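You operate a simulated robot arm through the tools that you are given. There is no shell and no other tool.

The job below is to be done with a simulated two-armed robot. You get a single attempt, and the scene is never put back.

Task
Leave the driver set for oak: clutch by the card, switch to IN, battery boxed.
Fine: shut the battery box.

Only the result counts: the job must be done as asked and must still hold three seconds after the hand-in. Knocking over, shifting, dropping, spilling or breaking anything else fails it.

Robot
Two 7-joint arms with fingered hands on one trunk that stands fixed in place. Base frame: the origin is at the foot of the trunk, x ahead of it, y to its left, z up. Units: m, degrees, N and s.
The left shoulder is at [0.071, 0.172, 1.327], the right one opposite. Each reaches about 1.156 m from its shoulder. Payload 5 kg a hand.
The tool frame of a hand sits at the grasp point between the pads (the TCP): z along the fingers, y along the line on which they close. The tips reach 0.043 m beyond it. The gripper opens to 0.144 m; its body begins 0.05 m behind the TCP. The gripper is a hand of 5 fingers: y runs from the thumb to the fingers, the wrist lies at [-0.021, -0.124, -0.221] in the tool frame, and closing takes about 1.5 s.
Orientation is that of the tool frame in the base frame, as [roll, pitch, yaw] about the fixed x, y, z axes, in that order (R = Rz(yaw) Ry(pitch) Rx(roll)). With the fingers straight down and the wrist toward the robot, the tool's x, y and z point along [0, 1, 0], [1, 0, 0] and [0, 0, -1] of the base frame.

Tools
- The arms move only by the tool apply_moves. It takes "left_plan", "right_plan" or both (then of equal length, played together; a hand with none holds still); each is a list of rows, each a list of 6 numbers: the shift along the tool's x, y, z in cm, then the turn, a rotation vector about the tool's x, y, z in degrees. In form: [[x, y, z, wx, wy, wz], ...]. A call has 1 to 20 rows; each row shifts and turns the commanded pose from where the row before left it, along the tool's axes as they then stand. "left_claw" and "right_claw" are, for a hand that has rows, the gripper command, from -1 (shut) to 1 (fully open), values between in proportion, set as the call begins (left out, the last holds). Each row takes 0.2 s and may step no farther than 0.05 m and 8.6 degrees from the row before; otherwise, or with a gripper value out of range, the whole call is refused. A pose out of reach is approached as far as the arm can. The call stops where the force on the tool passes 50 N (or 10 N more than at its start, if that is more) or the arm is blocked; 0.2 s more then pass. The fingers move at their own pace (about 0.045 m/s each) and stop on an object; they squeeze with about 31 N. The grip force told is the motor's: it shows also when the fingers shut on nothing. Time passes only in rows, and 0.2 s behind the last, so rows that do not move let the fingers close. The reply holds the time, the measured pose of the TCP, the force on the tool along the base axes, the opening and the grip force, in the units named above and with some noise, with the torque about the TCP (base axes, N m) and any sound that the robot's microphone picked up.
- Cameras (640 x 400 px; columns grow to the right, rows downward): "scene" is now at [0.137, 0.0119, 1.5661]; the picture's right is [0.14, -0.99, -0.00], its down [-0.53, -0.07, -0.85] and it looks along [0.84, 0.12, -0.53] (base axes); focal length 370 px, centre (320, 200). "left" rides on the left gripper at [-0.086, -0.109, -0.168] in its tool frame; the picture's right is [-0.80, -0.28, 0.53], its down [0.54, -0.73, 0.42] and it looks along [0.27, 0.63, 0.73] (tool axes); focal length 275 px, centre (320, 200). "right" rides on the right gripper at [0.086, -0.108, -0.168] in its tool frame; the picture's right is [-0.80, 0.28, -0.53], its down [-0.54, -0.73, 0.42] and it looks along [-0.27, 0.63, 0.73] (tool axes); focal length 275 px, centre (320, 200). There is no depth. A picture from a camera that has moved, and an enlarged one, comes with that camera's place and axes in the base frame and with its lens.
- grab_frame(camera): a new picture of that camera. It takes no simulated time.
- move_column(by): slides the trunk up (or, below 0, down) by that many m; the arms and the scene camera ride with it, the base frame stays. It gives what a move gives, with no picture.
- move_fingers(index, middle, ring, little, thumb_bend, thumb_turn, hand): sets how far each is bent, from 0 (flat) to 100 (curled in); at 30 the hand is open as for a grip, at 70 the pads meet at the TCP. One left out holds its place. A second passes; each finger stops where it meets its share of the squeeze, and holds until it gets a number again. A gripper value or a shape takes the hand back. It gives what a move gives, with no picture; readings hold the bend of each and the force on index, middle, ring, little, thumb and palm. thumb_turn goes from beside the hand (0) to across from the fingers (100), as for a grip.
- set_grasp(shape, hand): the hand has 5 fingers and takes this shape, open, in about a second: jaw (thumb against the fingers, like two jaws); tri (thumb and two fingers); tip (a fingertip pinch); poke (one finger out to press); point (the index stretched); flat (the hand flat); cup (the hand cupped); fist (a fist). The gripper value then closes the fingers along that shape, each until it touches; the sizes above hold for jaw. It gives what a move gives, with no picture.
- turn_head(pan, tilt): turns the head with the scene camera to pan (to the left, within 86 degrees either way) and tilt (down, from -29 to 69), counted from straight ahead of the robot. It gives what a move gives.
- inspect(camera, box): a new picture of the part [left, top, right, bottom] of that camera's present view, enlarged. It takes no simulated time.
- hand_in(): hands the job in; it is judged then, once.

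Nothing tells you positions but the pictures and the camera data. Unless the task says otherwise, let go and move clear before handing in.

The tools are called after "Request:" as a command line: name --argument value ..., lists and objects as JSON in quotes. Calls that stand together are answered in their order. apply_moves: Moves the arms, as the interface text tells. Its arguments: {"type":"object","properties":{"left_plan":{"type":"array"},"left_claw":{"type":"number"},"right_plan":{"type":"array"},"right_claw":{"type":"number"}},"required":[]} The other tools are called the same way: move_column (by) moves the trunk up or down; set_grasp (shape, hand) gives the hand a shape; move_fingers (index, middle, ring, little, thumb_bend, thumb_turn, hand) moves the fingers one by one; turn_head (pan, tilt) turns the head that bears the scene camera; grab_frame (camera) takes a picture; inspect (camera, box) takes an enlarged picture of a part of a camera's view; hand_in () hands the job in.

At the start:

```text
time: 0.0
left_ee_pos: [0.7069, 0.2681, 1.2684]
left_orientation: [180.0, -0.1, 90.1]
left_force: [0.5, -0.8, 0.3]
left_ft_torque: [0.0, 0.0, -0.02]
left_gripper_width: 0.1437
left_grip_force: 0.0
left_shape: jaw
left_bend: [30.0, 30.0, 30.0, 30.0, 30.0, 98.0]
left_finger forces: [0.0, 0.0, 0.0, 0.1, 0.1, 0.1]
right_ee_pos: [0.797, -0.2409, 1.2481]
right_orientation: [-179.9, 0.0, 89.9]
right_force: [-0.4, 0.7, -0.2]
right_ft_torque: [-0.04, 0.03, 0.0]
right_gripper_width: 0.1437
right_grip_force: 0.0
right_shape: jaw
right_bend: [30.0, 30.0, 30.0, 30.0, 30.0, 98.0]
right_finger forces: [0.0, 0.1, 0.0, 0.1, 0.0, 0.0]
trunk travel left (down, up): [-0.425, 0.515]
head pan, tilt (commanded): [7.9, 32.2]
```

scene: 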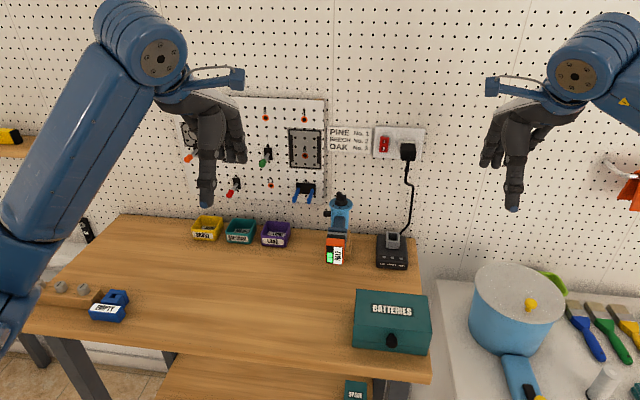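
right: 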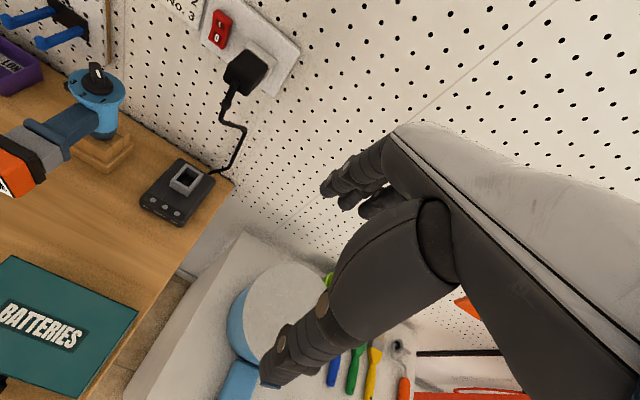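
left: 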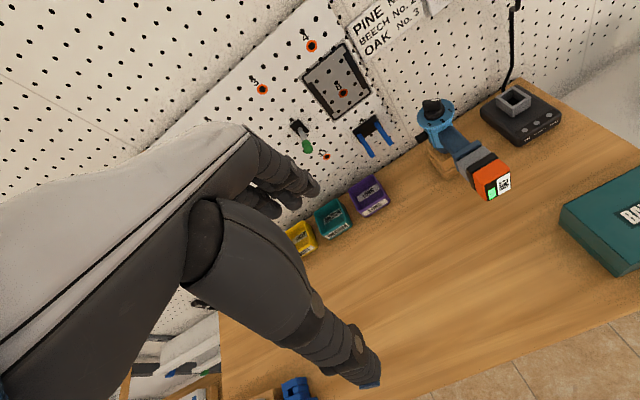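

I see a workbench with a blue driver standing on a wooden block, a charger, a teal BATTERIES box and a card on the pegboard (PINE, BEECH, OAK). I'll enlarge the key parts before planning anything.

Request:
inspect --camera "scene" --box '[280, 100, 440, 280]'

Request:
inspect --camera "scene" --box '[320, 120, 400, 170]'

Request:
inspect --camera "scene" --box '[340, 270, 450, 400]'

Request:
inspect --camera "scene" --box '[30, 260, 150, 340]'

Request:
inspect --camera "left" --box '[400, 60, 560, 220]'

Request:
inspect --camera "right" --box '[0, 40, 240, 240]'

```text
2.22 times, centred on (360, 190) of scene
camera zoom: at [0.137, 0.0119, 1.5661], right [0.14, -0.99, 0.0], down [-0.53, -0.07, -0.85], along [0.84, 0.12, -0.53], focal length 822 px, centre (231, 222)
```

zoom: 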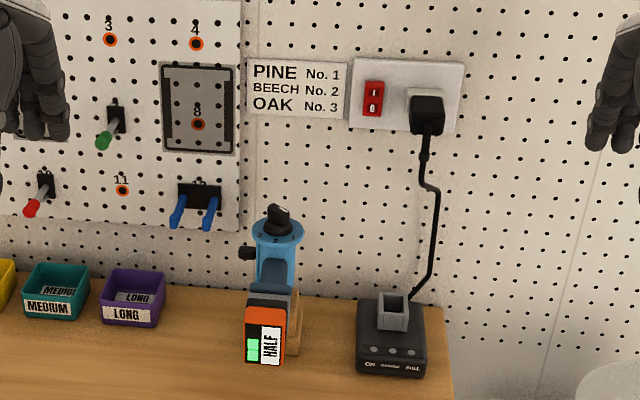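

```text
8.00 times, centred on (360, 145) of scene
camera zoom: at [0.137, 0.0119, 1.5661], right [0.14, -0.99, 0.0], down [-0.53, -0.07, -0.85], along [0.84, 0.12, -0.53], focal length 2960 px, centre (0, 640)
```

zoom: 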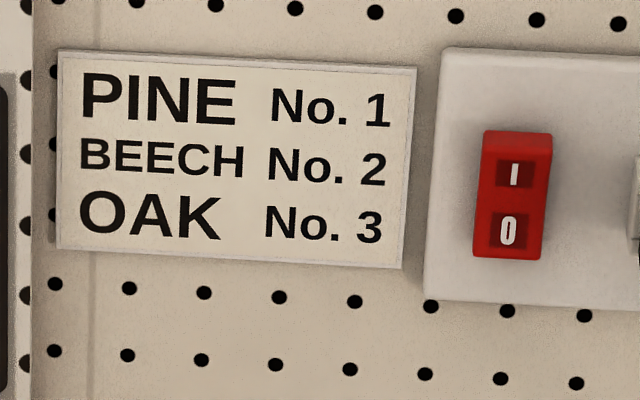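

```text
3.08 times, centred on (395, 335) of scene
camera zoom: at [0.137, 0.0119, 1.5661], right [0.14, -0.99, 0.0], down [-0.53, -0.07, -0.85], along [0.84, 0.12, -0.53], focal length 1139 px, centre (89, -215)
```

zoom: 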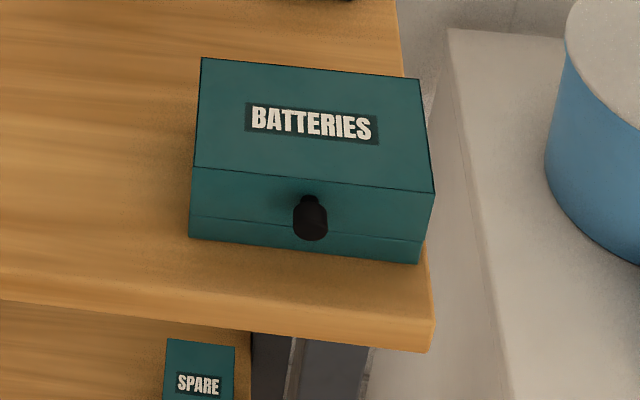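

```text
5.00 times, centred on (90, 300) of scene
camera zoom: at [0.137, 0.0119, 1.5661], right [0.14, -0.99, 0.0], down [-0.53, -0.07, -0.85], along [0.84, 0.12, -0.53], focal length 1850 px, centre (1470, -300)
```

zoom: 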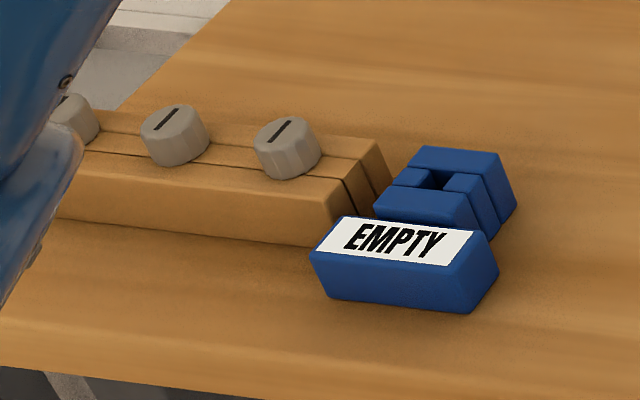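

```text
2.50 times, centred on (480, 140) of left
camera zoom: at [0.5983, 0.1821, 1.4358], right [-0.28, -0.8, -0.53], down [-0.73, 0.54, -0.42], along [0.63, 0.27, -0.73], focal length 688 px, centre (-80, 350)
```

zoom: 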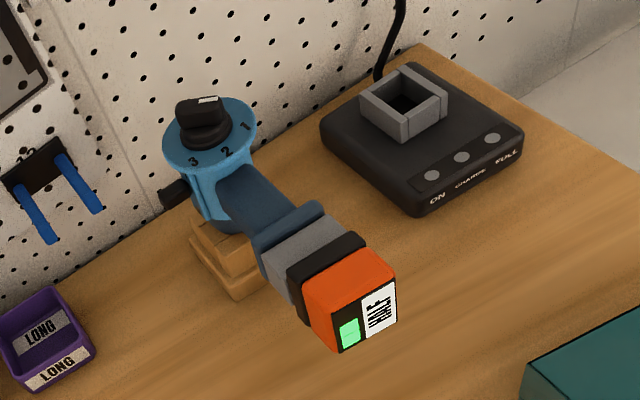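

```text
2.00 times, centred on (120, 140) of right
camera zoom: at [0.6883, -0.1544, 1.4155], right [0.28, -0.8, 0.53], down [-0.73, -0.54, -0.42], along [0.63, -0.27, -0.73], focal length 551 px, centre (720, 320)
```

zoom: 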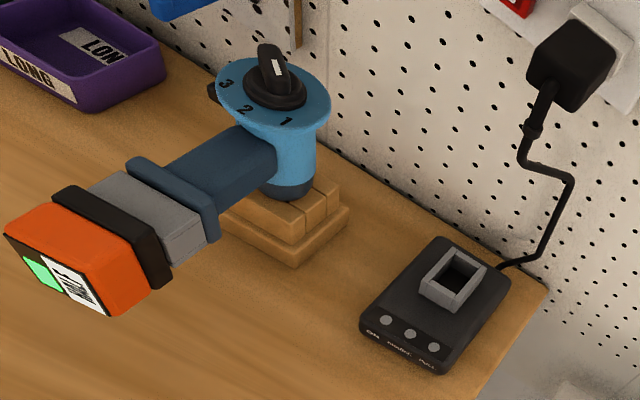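

The driver's clutch dial is on top, with a black switch on its left side. Its battery, labelled HALF, points toward me, and the BATTERIES box sits at front right. I'll zoom further in on the dial, switch and box.

Request:
inspect --camera "scene" --box '[315, 180, 375, 230]'

Request:
inspect --camera "scene" --box '[315, 220, 375, 270]'

Request:
inspect --camera "left" --box '[410, 80, 520, 160]'

Request:
inspect --camera "right" --box '[50, 50, 150, 130]'

Request:
inspect --camera "left" --box '[540, 140, 640, 290]'

Request:
inspect --camera "right" --box '[0, 230, 160, 400]'

Request:
inspect --camera "scene" --box '[170, 90, 330, 250]'

```text
8.00 times, centred on (345, 205) of scene
camera zoom: at [0.137, 0.0119, 1.5661], right [0.14, -0.99, 0.0], down [-0.53, -0.07, -0.85], along [0.84, 0.12, -0.53], focal length 2960 px, centre (120, 160)
```

zoom: 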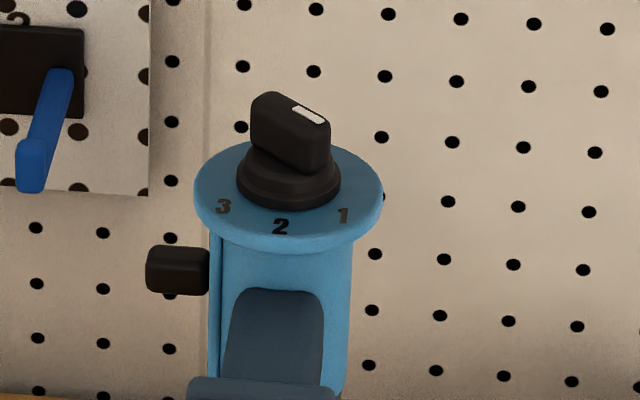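

```text
8.00 times, centred on (345, 245) of scene
camera zoom: at [0.137, 0.0119, 1.5661], right [0.14, -0.99, 0.0], down [-0.53, -0.07, -0.85], along [0.84, 0.12, -0.53], focal length 2960 px, centre (120, -160)
```

zoom: 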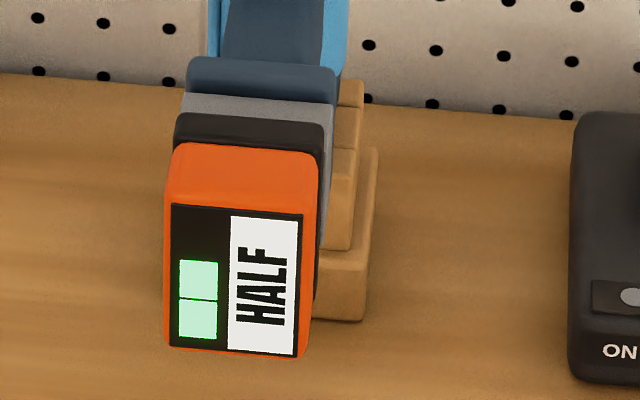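

```text
5.00 times, centred on (465, 120) of left
camera zoom: at [0.5983, 0.1821, 1.4358], right [-0.28, -0.8, -0.53], down [-0.73, 0.54, -0.42], along [0.63, 0.27, -0.73], focal length 1376 px, centre (-405, 600)
```

zoom: 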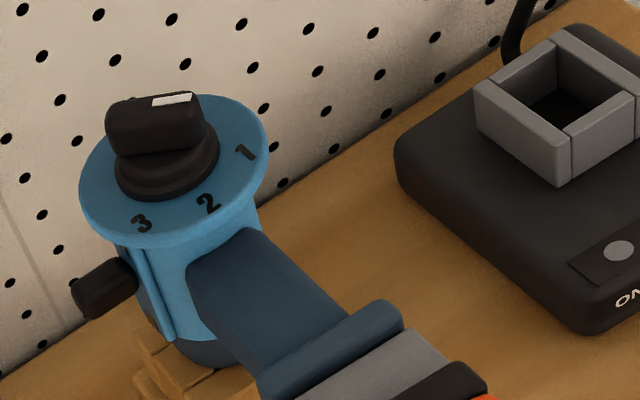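

```text
5.00 times, centred on (100, 90) of right
camera zoom: at [0.6883, -0.1544, 1.4155], right [0.28, -0.8, 0.53], down [-0.73, -0.54, -0.42], along [0.63, -0.27, -0.73], focal length 1376 px, centre (1420, 750)
```

zoom: 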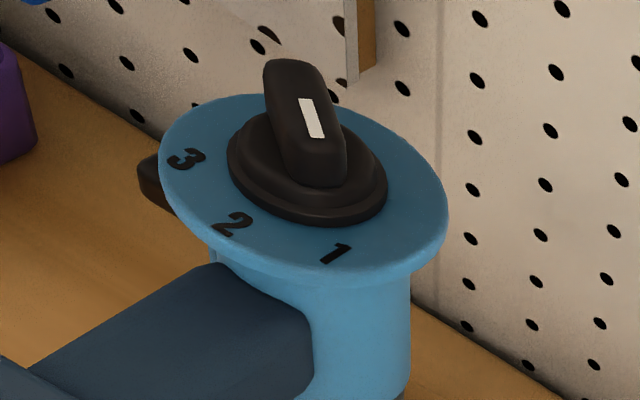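

```text
2.67 times, centred on (590, 215) of left
camera zoom: at [0.5983, 0.1821, 1.4358], right [-0.28, -0.8, -0.53], down [-0.73, 0.54, -0.42], along [0.63, 0.27, -0.73], focal length 734 px, centre (-400, 160)
```

zoom: 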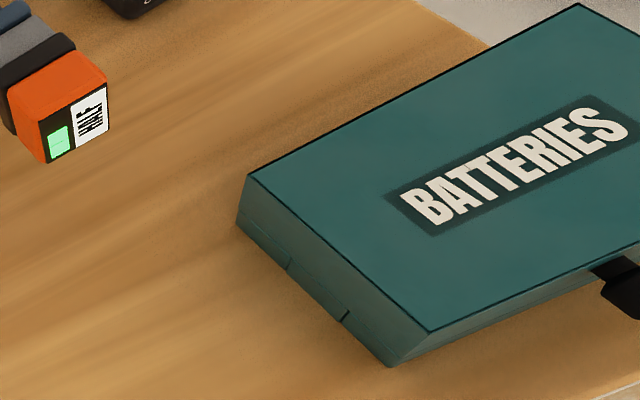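

```text
2.35 times, centred on (80, 315) of right
camera zoom: at [0.6883, -0.1544, 1.4155], right [0.28, -0.8, 0.53], down [-0.73, -0.54, -0.42], along [0.63, -0.27, -0.73], focal length 648 px, centre (885, -71)
```

zoom: 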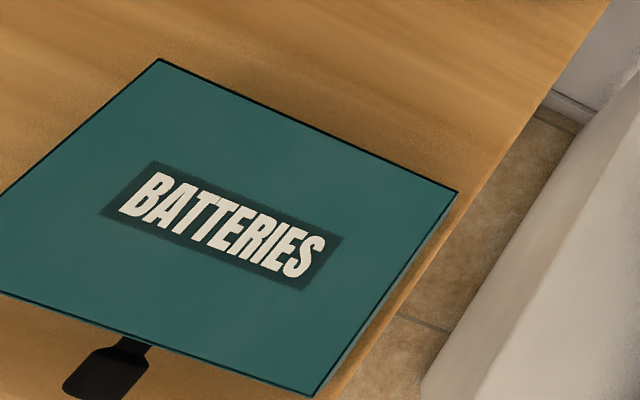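

```text
2.50 times, centred on (250, 170) of scene
camera zoom: at [0.137, 0.0119, 1.5661], right [0.14, -0.99, 0.0], down [-0.53, -0.07, -0.85], along [0.84, 0.12, -0.53], focal length 925 px, centre (495, 275)
```

zoom: 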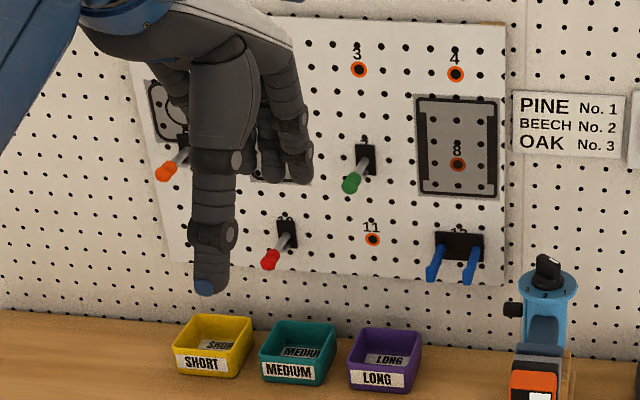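

The card says oak is No. 3, and the clutch knob currently points at 1. Next I'll swing the left hand round to look at the driver's left side and its switch.

Request:
apply_moves --left_plan '[[0, 0, 0, 0, 0, 8.2], [0, 0, 0, 0, 0, 8.2], [0, 0, 0, 0, 0, 8.2], [0, 0, 0, 0, 0, 8.2], [0, 0, 0, 0, 0, 8.2], [0, 0, 0, 0, 0, 8.2], [0, 0, 0, 0, 0, 8.2], [0, 0, 0, 0, 0, 8.2], [0, 0, 0, 0, 0, 8.2], [0, 0, 0, 0, 0, 8.2], [0, 0, 0, 0, 0, 8.0], [2.9, 0.8, 3.0, 0, 0, 0], [2.9, 0.8, 3.0, 0, 0, 0], [2.9, 0.8, 3.0, 0, 0, 0], [2.9, 0.8, 3.0, 0, 0, 0], [2.9, 0.8, 3.0, 0, 0, 0]]'

Request:
grab_frame --camera "left"

Request:
grab_frame --camera "scene"

```text
time: 3.4
left_ee_pos: [0.8541, 0.2295, 1.1175]
left_orientation: [-180.0, 0.1, 0.1]
left_force: [-0.1, 0.2, -0.3]
left_ft_torque: [0.01, 0.01, 0.0]
left_gripper_width: 0.1438
left_grip_force: 0.1
left_shape: jaw
left_bend: [30.0, 30.0, 30.0, 30.0, 30.0, 98.0]
left_finger forces: [0.0, 0.0, 0.0, 0.0, 0.0, 0.1]
right_ee_pos: [0.7984, -0.2414, 1.2464]
right_orientation: [-180.0, 0.0, 89.9]
right_force: [0.3, -0.6, -0.2]
right_ft_torque: [-0.01, 0.07, -0.01]
right_gripper_width: 0.1435
right_grip_force: 0.0
right_shape: jaw
right_bend: [30.0, 30.0, 30.0, 30.0, 30.0, 98.0]
right_finger forces: [0.0, 0.0, 0.1, 0.1, 0.0, 0.0]
trunk travel left (down, up): [-0.425, 0.515]
head pan, tilt (commanded): [7.9, 32.2]
```

```text
taken
camera left: at [0.7677, 0.3379, 1.2851], right [-0.8, 0.28, -0.53], down [0.54, 0.73, -0.42], along [0.27, -0.63, -0.73], focal length 275 px, centre (320, 200)
```

left: 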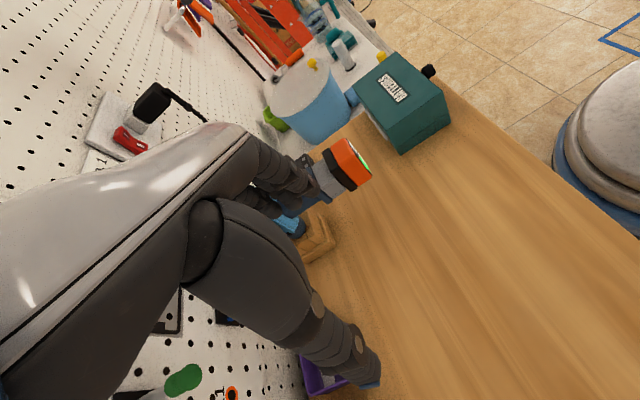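

```text
taken
camera scene: at [0.1389, 0.011, 1.5659], right [0.14, -0.99, 0.0], down [-0.53, -0.07, -0.84], along [0.84, 0.12, -0.53], focal length 370 px, centre (320, 200)
```

scene: 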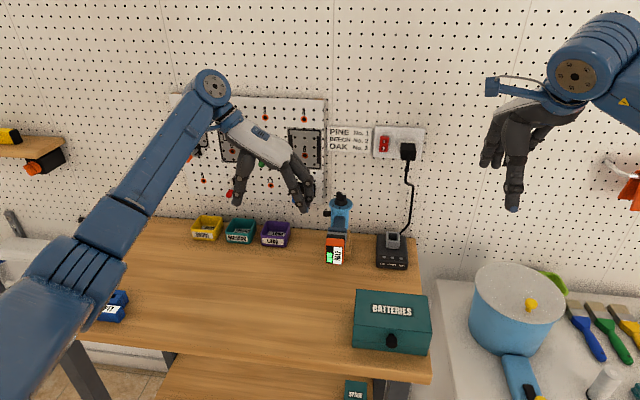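

The hand itself hides the driver in that view. I'll back it off to the left, turn it partway back and tilt it, so the camera sees the switch side from low on the left.

Request:
apply_moves --left_plan '[[0.7, -4, 0.4, 0, 0, 0], [0.7, -4, 0.4, 0, 0, 0], [0.7, -4, 0.4, 0, 0, 0], [0.7, -4, 0.4, 0, 0, 0], [0.7, -4, 0.4, 0, 0, 0], [0, 0, 0, 0, 0, -8.4], [0, 0, 0, 0, 0, -8.4], [0, 0, 0, 0, 0, -8.4], [0, 0, 0, 0, 0, -8.4], [0, 0, 0, 0, 0, -8.4], [0, 0, 0, 0, 0, -8.0], [0, 0, 0, -7.5, 0, 0], [0, 0, 0, -7.5, 0, 0], [0, 0, 0, -7.5, 0, 0], [0, 0, 0, -7.5, 0, 0]]'

Request:
grab_frame --camera "left"

Request:
grab_frame --camera "scene"

```text
time: 6.6
left_ee_pos: [0.886, 0.4295, 1.0992]
left_orientation: [149.9, -0.1, 50.1]
left_force: [0.0, 0.5, 0.9]
left_ft_torque: [0.02, -0.02, -0.01]
left_gripper_width: 0.144
left_grip_force: 0.0
left_shape: jaw
left_bend: [30.0, 30.0, 30.0, 30.0, 30.0, 98.0]
left_finger forces: [0.1, 0.0, 0.0, 0.0, 0.0, 0.0]
right_ee_pos: [0.7961, -0.2411, 1.2477]
right_orientation: [-180.0, 0.0, 90.0]
right_force: [0.5, 0.4, 1.1]
right_ft_torque: [0.0, 0.01, -0.04]
right_gripper_width: 0.1438
right_grip_force: 0.0
right_shape: jaw
right_bend: [30.0, 30.0, 30.0, 30.0, 30.0, 98.0]
right_finger forces: [0.0, 0.1, 0.1, 0.0, 0.0, 0.1]
trunk travel left (down, up): [-0.425, 0.515]
head pan, tilt (commanded): [7.9, 32.2]
```

```text
taken
camera left: at [0.6948, 0.4773, 1.1889], right [-0.49, -0.63, -0.6], down [0.03, 0.68, -0.73], along [0.87, -0.38, -0.32], focal length 275 px, centre (320, 200)
```

left: 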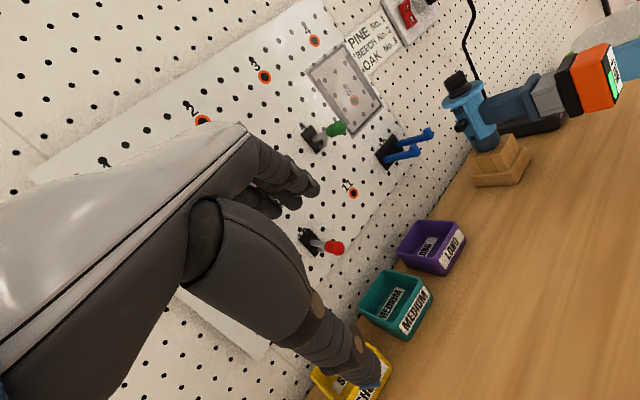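

```text
taken
camera scene: at [0.1368, 0.0128, 1.5662], right [0.14, -0.99, 0.0], down [-0.53, -0.07, -0.85], along [0.84, 0.12, -0.53], focal length 370 px, centre (320, 200)
```

scene: 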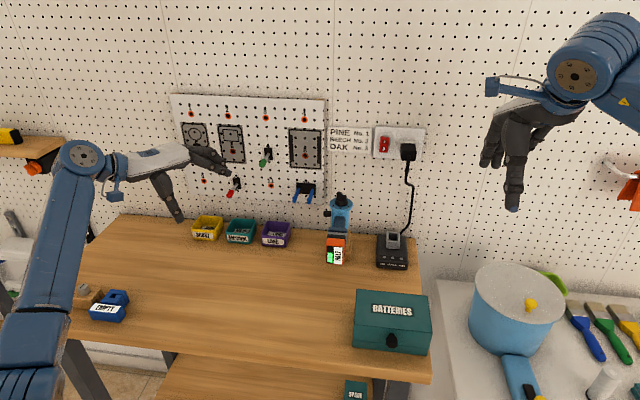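

Request:
inspect --camera "left" --box '[430, 60, 510, 160]'

Request:
inspect --camera "left" --box '[470, 30, 640, 190]'

Request:
inspect --camera "left" --box '[440, 90, 500, 140]'

```text
4.00 times, centred on (470, 110) of left
camera zoom: at [0.6948, 0.4773, 1.1889], right [-0.49, -0.63, -0.6], down [0.03, 0.68, -0.73], along [0.87, -0.38, -0.32], focal length 1101 px, centre (-280, 560)
```

zoom: 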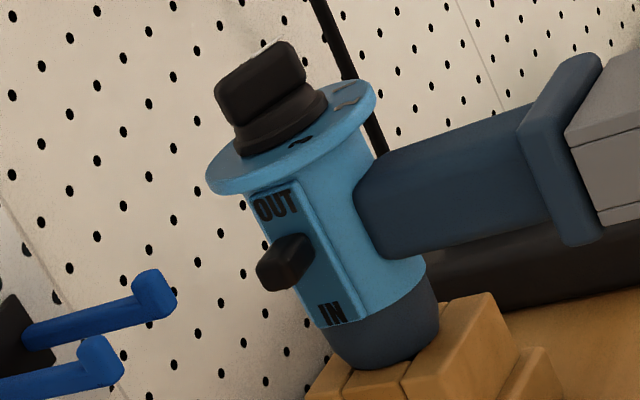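

```text
2.50 times, centred on (555, 110) of left
camera zoom: at [0.6948, 0.4773, 1.1889], right [-0.49, -0.63, -0.6], down [0.03, 0.68, -0.73], along [0.87, -0.38, -0.32], focal length 688 px, centre (-268, 425)
```

zoom: 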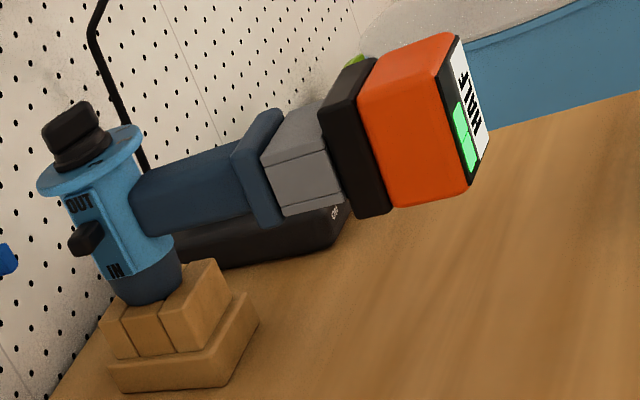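

```text
8.00 times, centred on (470, 115) of left
camera zoom: at [0.6948, 0.4773, 1.1889], right [-0.49, -0.63, -0.6], down [0.03, 0.68, -0.73], along [0.87, -0.38, -0.32], focal length 2202 px, centre (-880, 880)
```

zoom: 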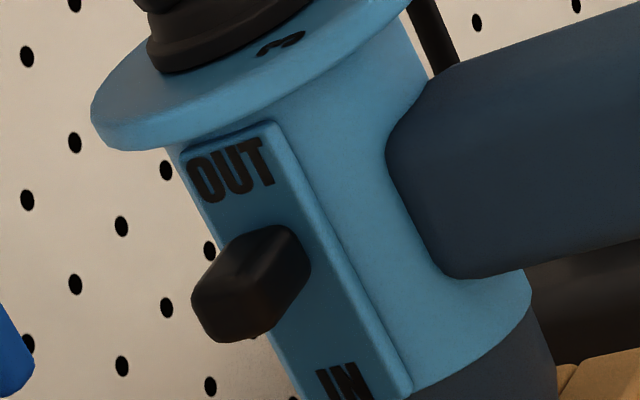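

The switch is a vertical slider on the left face, with OUT at the top and IN at the bottom, and it currently sits at OUT. I'll zoom in on the battery and stand for geometry, then look at the box from other angles.

Request:
inspect --camera "left" --box '[540, 30, 630, 130]'

Request:
inspect --camera "left" --box '[460, 110, 560, 200]'

Request:
inspect --camera "scene" --box '[350, 280, 440, 360]'

Request:
inspect --camera "scene" --box '[320, 205, 370, 270]'

```text
4.00 times, centred on (585, 80) of left
camera zoom: at [0.6948, 0.4773, 1.1889], right [-0.49, -0.63, -0.6], down [0.03, 0.68, -0.73], along [0.87, -0.38, -0.32], focal length 1101 px, centre (-740, 680)
```

zoom: 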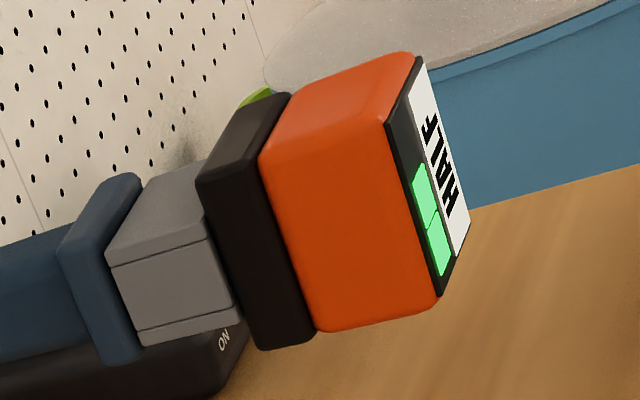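

```text
4.44 times, centred on (510, 155) of left
camera zoom: at [0.6948, 0.4773, 1.1889], right [-0.49, -0.63, -0.6], down [0.03, 0.68, -0.73], along [0.87, -0.38, -0.32], focal length 1224 px, centre (-524, 400)
```

zoom: 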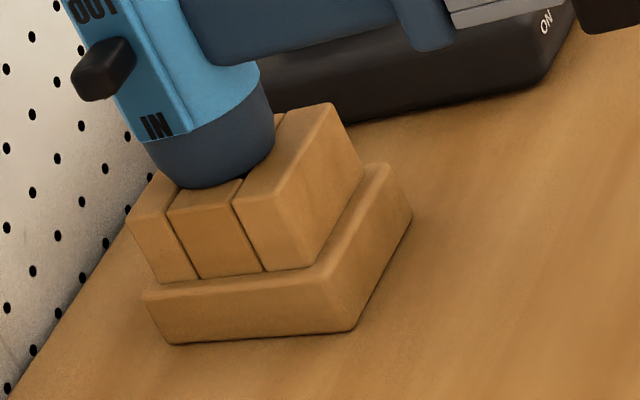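

```text
5.00 times, centred on (395, 320) of scene
camera zoom: at [0.1368, 0.0128, 1.5662], right [0.14, -0.99, 0.0], down [-0.53, -0.07, -0.85], along [0.84, 0.12, -0.53], focal length 1850 px, centre (-55, -400)
```

zoom: 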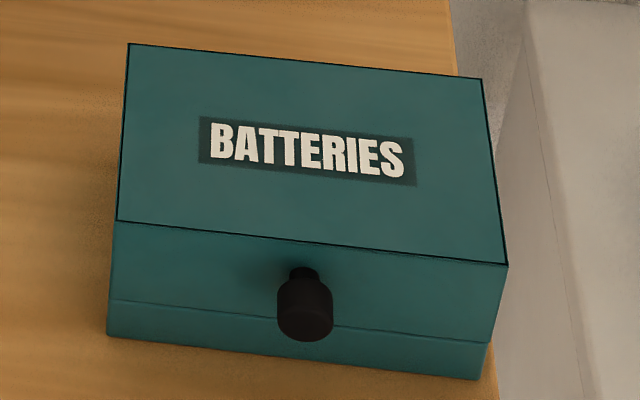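

```text
6.15 times, centred on (345, 238) of scene
camera zoom: at [0.1368, 0.0128, 1.5662], right [0.14, -0.99, 0.0], down [-0.53, -0.07, -0.85], along [0.84, 0.12, -0.53], focal length 2277 px, centre (166, -31)
```

zoom: 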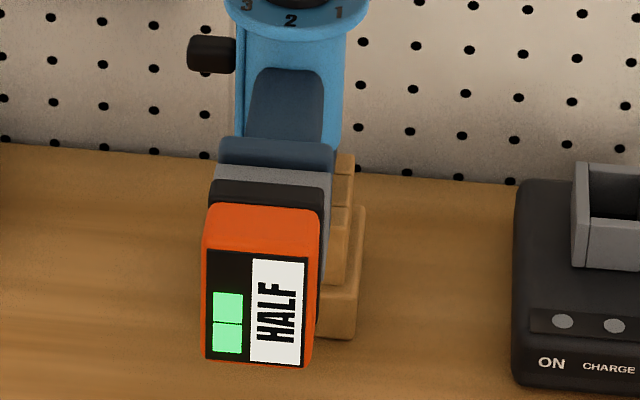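

The box lid overhangs a low base and has a knob on its front. To see how it opens, I'll swing the right hand round so its camera looks at the back and right side of the box.

Request:
apply_moves --right_plan '[[0, 0, 0, 0, 0, -8.2], [0, 0, 0, 0, 0, -8.2], [0, 0, 0, 0, 0, -8.2], [0, 0, 0, 0, 0, -8.2], [0, 0, 0, 0, 0, -8.2], [0, 0, 0, 0, 0, -8.2], [0, 0, 0, 0, 0, -8.2], [0, 0, 0, 0, 0, -8.2], [0, 0, 0, 0, 0, -8.2], [0, 0, 0, 0, 0, -8.2], [0, 0, 0, 0, 0, -8.0], [-3.0, -0.75, 2.0, 0, 0, 0], [-3.0, -0.75, 2.0, 0, 0, 0], [-3.0, -0.75, 2.0, 0, 0, 0], [-3.0, -0.75, 2.0, 0, 0, 0]]'

Request:
grab_frame --camera "right"

Request:
grab_frame --camera "scene"

```text
time: 9.8
left_ee_pos: [0.8865, 0.4283, 1.0975]
left_orientation: [150.1, 0.1, 50.0]
left_force: [0.4, 0.2, -0.5]
left_ft_torque: [0.03, -0.01, 0.03]
left_gripper_width: 0.1439
left_grip_force: 0.0
left_shape: jaw
left_bend: [30.0, 30.0, 30.0, 30.0, 30.0, 98.0]
left_finger forces: [0.0, 0.1, 0.0, 0.0, 0.1, 0.0]
right_ee_pos: [0.8018, -0.2557, 1.2377]
right_orientation: [180.0, 0.0, 125.5]
right_force: [0.2, -0.1, 0.3]
right_ft_torque: [-0.01, -0.02, 0.01]
right_gripper_width: 0.1437
right_grip_force: 0.0
right_shape: jaw
right_bend: [30.0, 30.0, 30.0, 30.0, 30.0, 98.0]
right_finger forces: [0.0, 0.1, 0.0, 0.1, 0.0, 0.0]
right hand out of reach, approached as far as the arm can: row 5, 6, 7, 8, 9, 10, 11, 12, 13, 14, 15
trunk travel left (down, up): [-0.425, 0.515]
head pan, tilt (commanded): [7.9, 32.2]
```

```text
taken
camera right: at [0.6639, -0.2487, 1.406], right [0.69, -0.48, 0.53], down [-0.28, -0.86, -0.42], along [0.67, 0.15, -0.73], focal length 275 px, centre (320, 200)
```

right: 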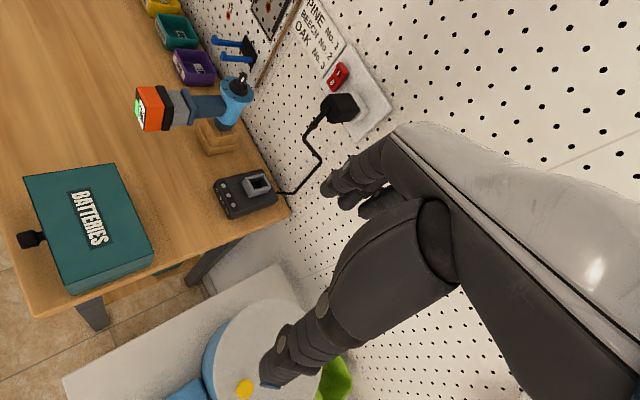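

```text
taken
camera scene: at [0.1363, 0.0119, 1.5662], right [0.14, -0.99, 0.0], down [-0.53, -0.07, -0.85], along [0.84, 0.12, -0.53], focal length 370 px, centre (320, 200)
```

scene: 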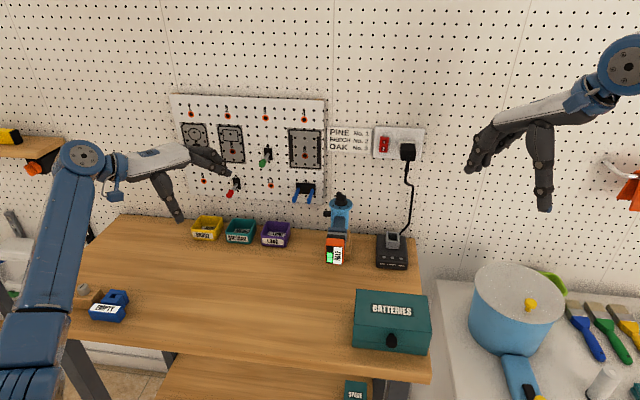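

Request:
inspect --camera "right" --box '[0, 140, 180, 310]'

Request:
inspect --camera "right" --box '[120, 60, 290, 230]'

Request:
inspect --camera "right" --box '[190, 60, 270, 130]'

```text
2.35 times, centred on (90, 225) of right
camera zoom: at [0.6639, -0.2487, 1.406], right [0.69, -0.48, 0.53], down [-0.28, -0.86, -0.42], along [0.67, 0.15, -0.73], focal length 648 px, centre (861, 141)
```

zoom: 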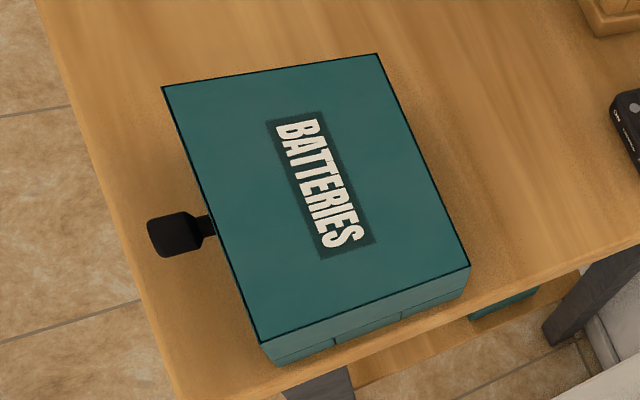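

```text
2.35 times, centred on (205, 145) of right
camera zoom: at [0.6639, -0.2487, 1.406], right [0.69, -0.48, 0.53], down [-0.28, -0.86, -0.42], along [0.67, 0.15, -0.73], focal length 648 px, centre (591, 329)
```

zoom: 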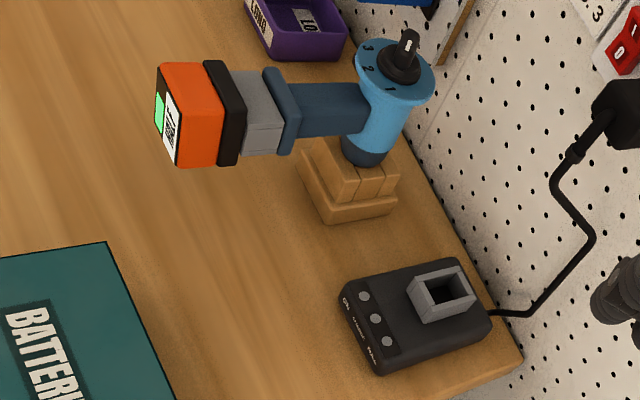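

```text
5.71 times, centred on (230, 95) of right
camera zoom: at [0.6639, -0.2487, 1.406], right [0.69, -0.48, 0.53], down [-0.28, -0.86, -0.42], along [0.67, 0.15, -0.73], focal length 1573 px, centre (834, 800)
```

zoom: 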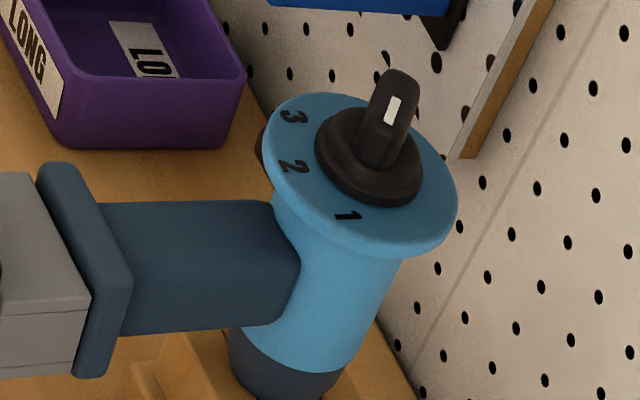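

Request:
inspect --camera "right" --box '[60, 230, 160, 300]'

Request:
inspect --camera "right" --box '[10, 210, 80, 270]'

```text
5.71 times, centred on (110, 265) of right
camera zoom: at [0.6639, -0.2487, 1.406], right [0.69, -0.48, 0.53], down [-0.28, -0.86, -0.42], along [0.67, 0.15, -0.73], focal length 1573 px, centre (1520, -171)
```

zoom: 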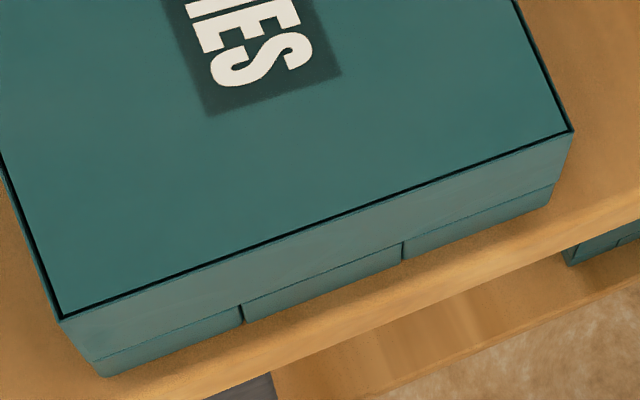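

```text
6.67 times, centred on (45, 240) of right
camera zoom: at [0.6639, -0.2487, 1.406], right [0.69, -0.48, 0.53], down [-0.28, -0.86, -0.42], along [0.67, 0.15, -0.73], focal length 1835 px, centre (2153, -67)
```

zoom: 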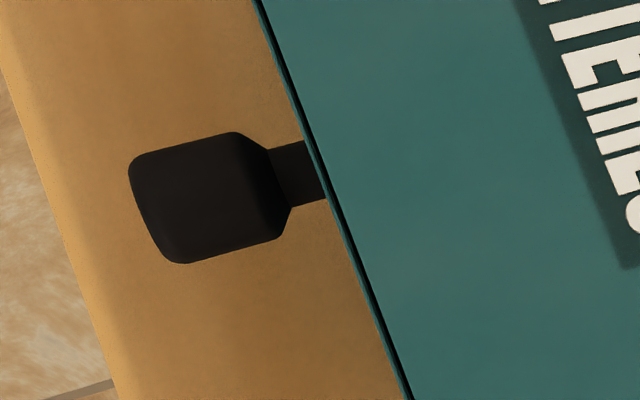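

The box side shows a continuous seam above a low base, so I think this is a lid, but I want a flatter view of the front. First I'll check how the right arm's command stands after it ran out of reach.

Request:
apply_moves --right_plan '[[0, 0, 0, 0, 0, 0]]'

Request:
inspect --camera "scene" --box '[320, 340, 400, 400]'

```text
time: 10.2
left_ee_pos: [0.8857, 0.4285, 1.0971]
left_orientation: [149.9, 0.0, 50.1]
left_force: [-0.2, -0.3, 0.9]
left_ft_torque: [0.02, 0.01, 0.03]
left_gripper_width: 0.1438
left_grip_force: 0.0
left_shape: jaw
left_bend: [30.0, 30.0, 30.0, 30.0, 30.0, 98.0]
left_finger forces: [0.1, 0.0, 0.0, 0.1, 0.0, 0.0]
right_ee_pos: [0.8023, -0.256, 1.2374]
right_orientation: [179.9, 0.0, 125.5]
right_force: [-0.1, -0.3, -0.5]
right_ft_torque: [0.02, 0.01, 0.0]
right_gripper_width: 0.1435
right_grip_force: 0.1
right_shape: jaw
right_bend: [30.0, 30.0, 30.0, 30.0, 30.0, 98.0]
right_finger forces: [0.0, 0.1, 0.0, 0.1, 0.0, 0.1]
trunk travel left (down, up): [-0.425, 0.515]
head pan, tilt (commanded): [7.9, 32.2]
```

```text
6.67 times, centred on (360, 370) of scene
camera zoom: at [0.137, 0.0117, 1.5661], right [0.14, -0.99, 0.0], down [-0.53, -0.07, -0.85], along [0.84, 0.12, -0.53], focal length 2467 px, centre (53, -933)
```

zoom: 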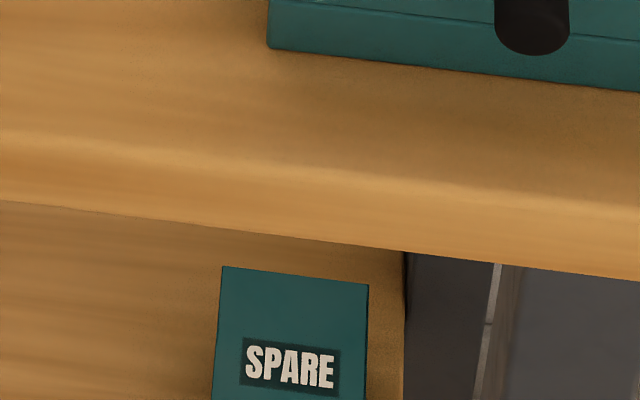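

The command restarts from the reached pose, which is good. I'll raise both hands and then lower the trunk, so the head camera gets a flatter view of the box front.

Request:
apply_moves --left_plan '[[0, 2.0, -3.46, 0, 0, 0], [0, 2.0, -3.46, 0, 0, 0], [0, 2.0, -3.46, 0, 0, 0], [0, 2.0, -3.46, 0, 0, 0], [0, 2.0, -3.46, 0, 0, 0], [0, 2.0, -3.46, 0, 0, 0]]' --right_plan '[[0, 0, -3, 0, 0, 7], [0, 0, -3, 0, 0, 7], [0, 0, -3, 0, 0, 7], [0, 0, -3, 0, 0, 7], [0, 0, -3, 0, 0, 7], [0, 0, -3, 0, 0, 0]]'

Request:
move_column --by -0.2

Request:
grab_frame --camera "scene"

```text
time: 11.6
left_ee_pos: [0.8854, 0.427, 1.336]
left_orientation: [150.2, 0.1, 50.0]
left_force: [-0.6, -0.1, -0.3]
left_ft_torque: [0.03, 0.03, 0.01]
left_gripper_width: 0.1436
left_grip_force: 0.1
left_shape: jaw
left_bend: [30.0, 30.0, 30.0, 30.0, 30.0, 98.0]
left_finger forces: [0.0, 0.0, 0.0, 0.1, 0.0, 0.0]
right_ee_pos: [0.8023, -0.2554, 1.4154]
right_orientation: [180.0, 0.0, 90.6]
right_force: [-0.5, 0.1, 0.4]
right_ft_torque: [0.0, -0.06, -0.02]
right_gripper_width: 0.1437
right_grip_force: 0.1
right_shape: jaw
right_bend: [30.0, 30.0, 30.0, 30.0, 30.0, 98.0]
right_finger forces: [0.1, 0.2, 0.0, 0.0, 0.0, 0.0]
trunk travel left (down, up): [-0.425, 0.515]
head pan, tilt (commanded): [7.9, 32.2]
```

```text
time: 13.8
left_ee_pos: [0.8858, 0.4277, 1.1372]
left_orientation: [149.9, -0.1, 50.0]
left_force: [-1.2, -0.5, 0.5]
left_ft_torque: [0.05, 0.01, 0.02]
left_gripper_width: 0.1441
left_grip_force: 0.1
left_shape: jaw
left_bend: [30.0, 30.0, 30.0, 30.0, 30.0, 98.0]
left_finger forces: [0.0, 0.0, 0.0, 0.0, 0.0, 0.0]
right_ee_pos: [0.8035, -0.2552, 1.2157]
right_orientation: [180.0, 0.1, 90.6]
right_force: [0.0, -0.6, 0.1]
right_ft_torque: [0.02, 0.0, 0.0]
right_gripper_width: 0.144
right_grip_force: 0.0
right_shape: jaw
right_bend: [30.0, 30.0, 30.0, 30.0, 30.0, 98.0]
right_finger forces: [0.0, 0.0, 0.0, 0.1, 0.1, 0.1]
trunk travel left (down, up): [-0.225, 0.715]
head pan, tilt (commanded): [7.9, 32.2]
```

```text
taken
camera scene: at [0.1366, 0.012, 1.3662], right [0.14, -0.99, 0.0], down [-0.53, -0.07, -0.85], along [0.84, 0.12, -0.53], focal length 370 px, centre (320, 200)
```

scene: 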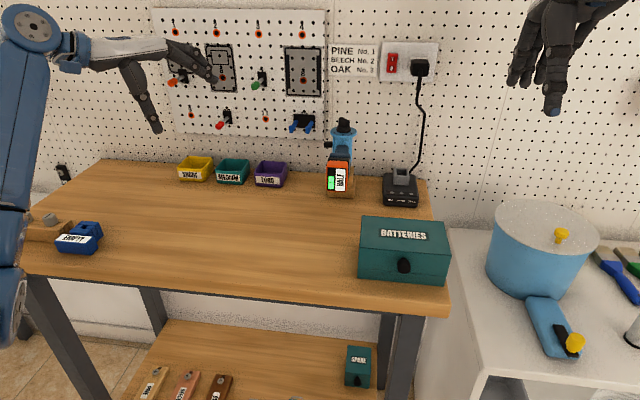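

Request:
inspect --camera "scene" --box '[350, 205, 460, 295]'

Request:
inspect --camera "scene" --box '[310, 110, 370, 200]'

Request:
inspect --camera "scene" --box '[320, 110, 365, 150]'

Request:
inspect --camera "scene" --box '[330, 330, 390, 400]'

Request:
inspect --camera "scene" --box '[320, 140, 360, 200]'

```text
4.44 times, centred on (405, 250) of scene
camera zoom: at [0.1366, 0.012, 1.3662], right [0.14, -0.99, 0.0], down [-0.53, -0.07, -0.85], along [0.84, 0.12, -0.53], focal length 1645 px, centre (-58, -22)
```

zoom: 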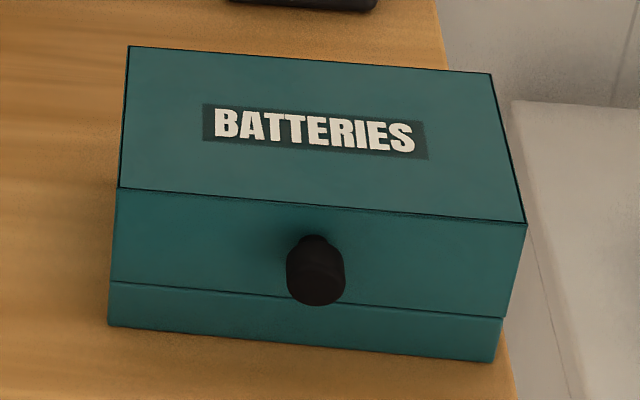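

```text
4.44 times, centred on (340, 155) of scene
camera zoom: at [0.1366, 0.012, 1.3662], right [0.14, -0.99, 0.0], down [-0.53, -0.07, -0.85], along [0.84, 0.12, -0.53], focal length 1645 px, centre (231, 400)
```

zoom: 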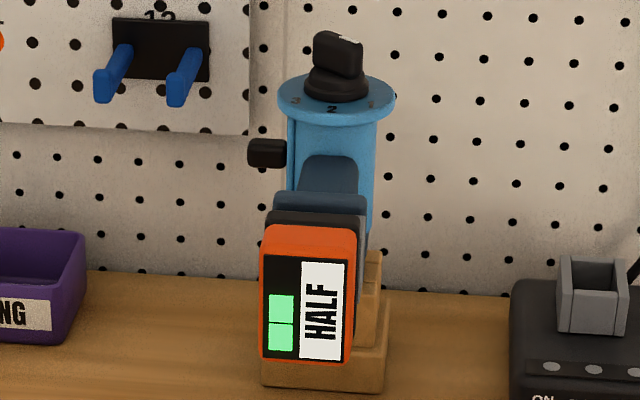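

```text
10.00 times, centred on (342, 130) of scene
camera zoom: at [0.1366, 0.012, 1.3662], right [0.14, -0.99, 0.0], down [-0.53, -0.07, -0.85], along [0.84, 0.12, -0.53], focal length 3700 px, centre (95, 900)
```

zoom: 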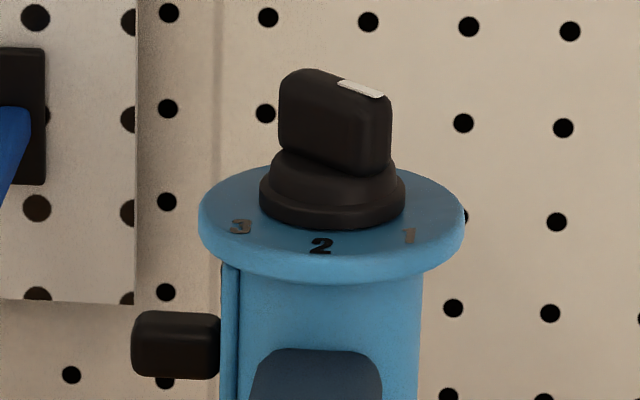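

```text
5.71 times, centred on (360, 365) of scene
camera zoom: at [0.1366, 0.012, 1.3662], right [0.14, -0.99, 0.0], down [-0.53, -0.07, -0.85], along [0.84, 0.12, -0.53], focal length 2114 px, centre (91, -743)
```

zoom: 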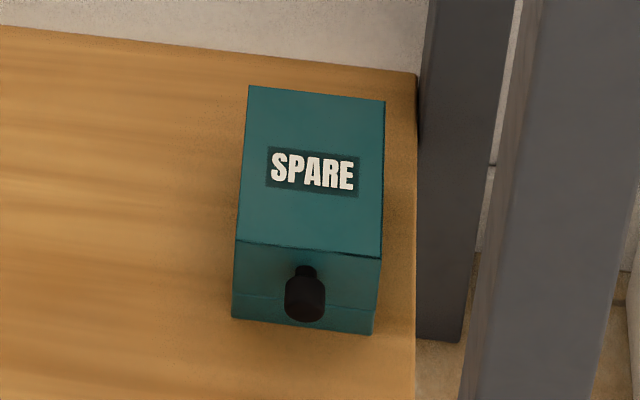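

```text
6.67 times, centred on (340, 170) of scene
camera zoom: at [0.1366, 0.012, 1.3662], right [0.14, -0.99, 0.0], down [-0.53, -0.07, -0.85], along [0.84, 0.12, -0.53], focal length 2467 px, centre (187, 400)
```

zoom: 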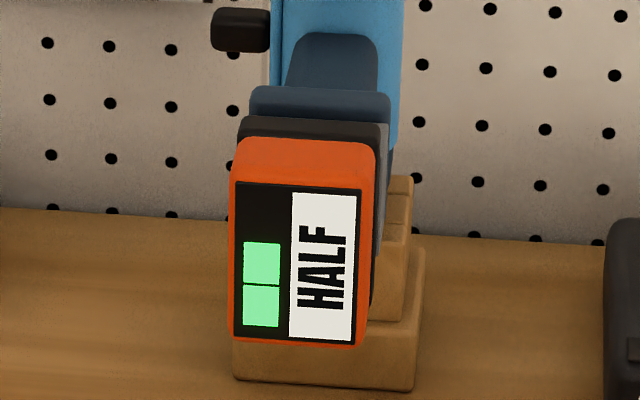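

The box runs about x 0.64–0.74, y −0.143–0.012 and z 0.88–0.955, with its knob near (0.62, −0.066, 0.933). The dial is at (0.948, 0.07) and the slider knob at about (0.95, 0.105, 1.01). I'll put the left hand in the poke shape and see where the fingertip ends up.

Request:
set_grasp --hand "left" --shape "poke"

Request:
grab_frame --camera "left"

Request:
grab_frame --camera "scene"

Request:
inspect --camera "scene" --box '[60, 10, 240, 160]'

```text
time: 14.7
left_ee_pos: [0.8855, 0.4286, 1.1359]
left_orientation: [150.0, 0.1, 50.0]
left_force: [-0.8, 0.0, -0.3]
left_ft_torque: [0.02, -0.01, 0.02]
left_gripper_width: 0.0
left_grip_force: 0.0
left_shape: poke
left_bend: [70.0, 70.0, 99.0, 99.0, 100.0, 100.0]
left_finger forces: [0.0, 0.0, 0.0, 0.0, 0.0, 0.0]
right_ee_pos: [0.8042, -0.2552, 1.2146]
right_orientation: [-179.9, -0.1, 90.5]
right_force: [-0.2, -1.1, -0.1]
right_ft_torque: [0.05, 0.01, 0.01]
right_gripper_width: 0.144
right_grip_force: 0.0
right_shape: jaw
right_bend: [30.0, 30.0, 30.0, 30.0, 30.0, 98.0]
right_finger forces: [0.0, 0.0, 0.1, 0.0, 0.1, 0.1]
trunk travel left (down, up): [-0.225, 0.715]
head pan, tilt (commanded): [7.9, 32.2]
```

```text
taken
camera left: at [0.6945, 0.4763, 1.2269], right [-0.5, -0.62, -0.6], down [0.03, 0.68, -0.73], along [0.87, -0.38, -0.32], focal length 275 px, centre (320, 200)
```

left: 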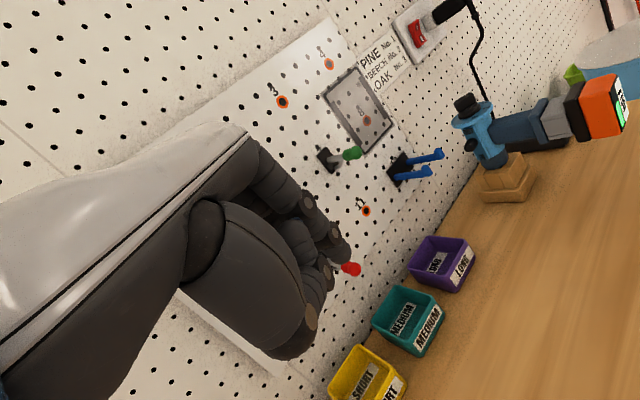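

```text
taken
camera scene: at [0.137, 0.012, 1.3661], right [0.14, -0.99, 0.0], down [-0.53, -0.07, -0.85], along [0.84, 0.12, -0.53], focal length 370 px, centre (320, 200)
```

scene: 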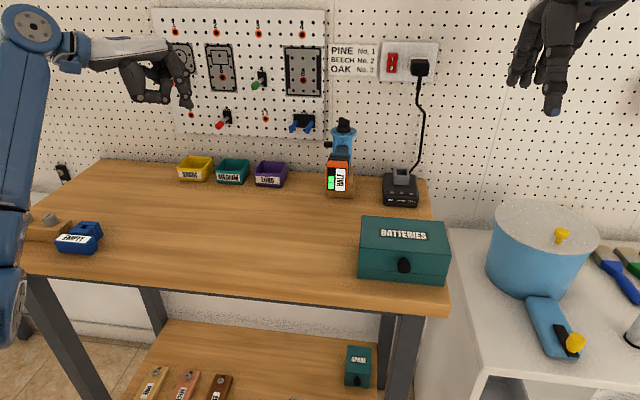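

```text
2.67 times, centred on (150, 85) of scene
camera zoom: at [0.137, 0.012, 1.3661], right [0.14, -0.99, 0.0], down [-0.53, -0.07, -0.85], along [0.84, 0.12, -0.53], focal length 987 px, centre (773, 507)
```

zoom: 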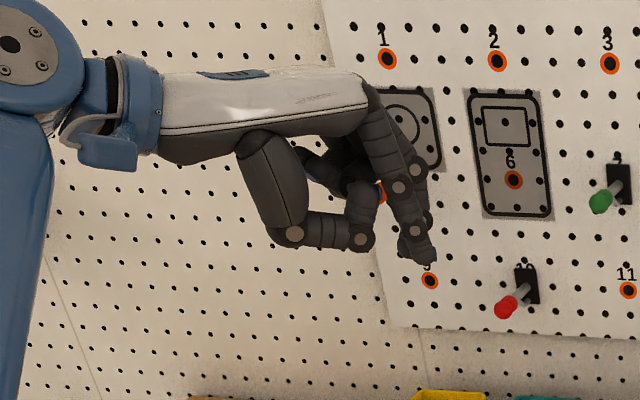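

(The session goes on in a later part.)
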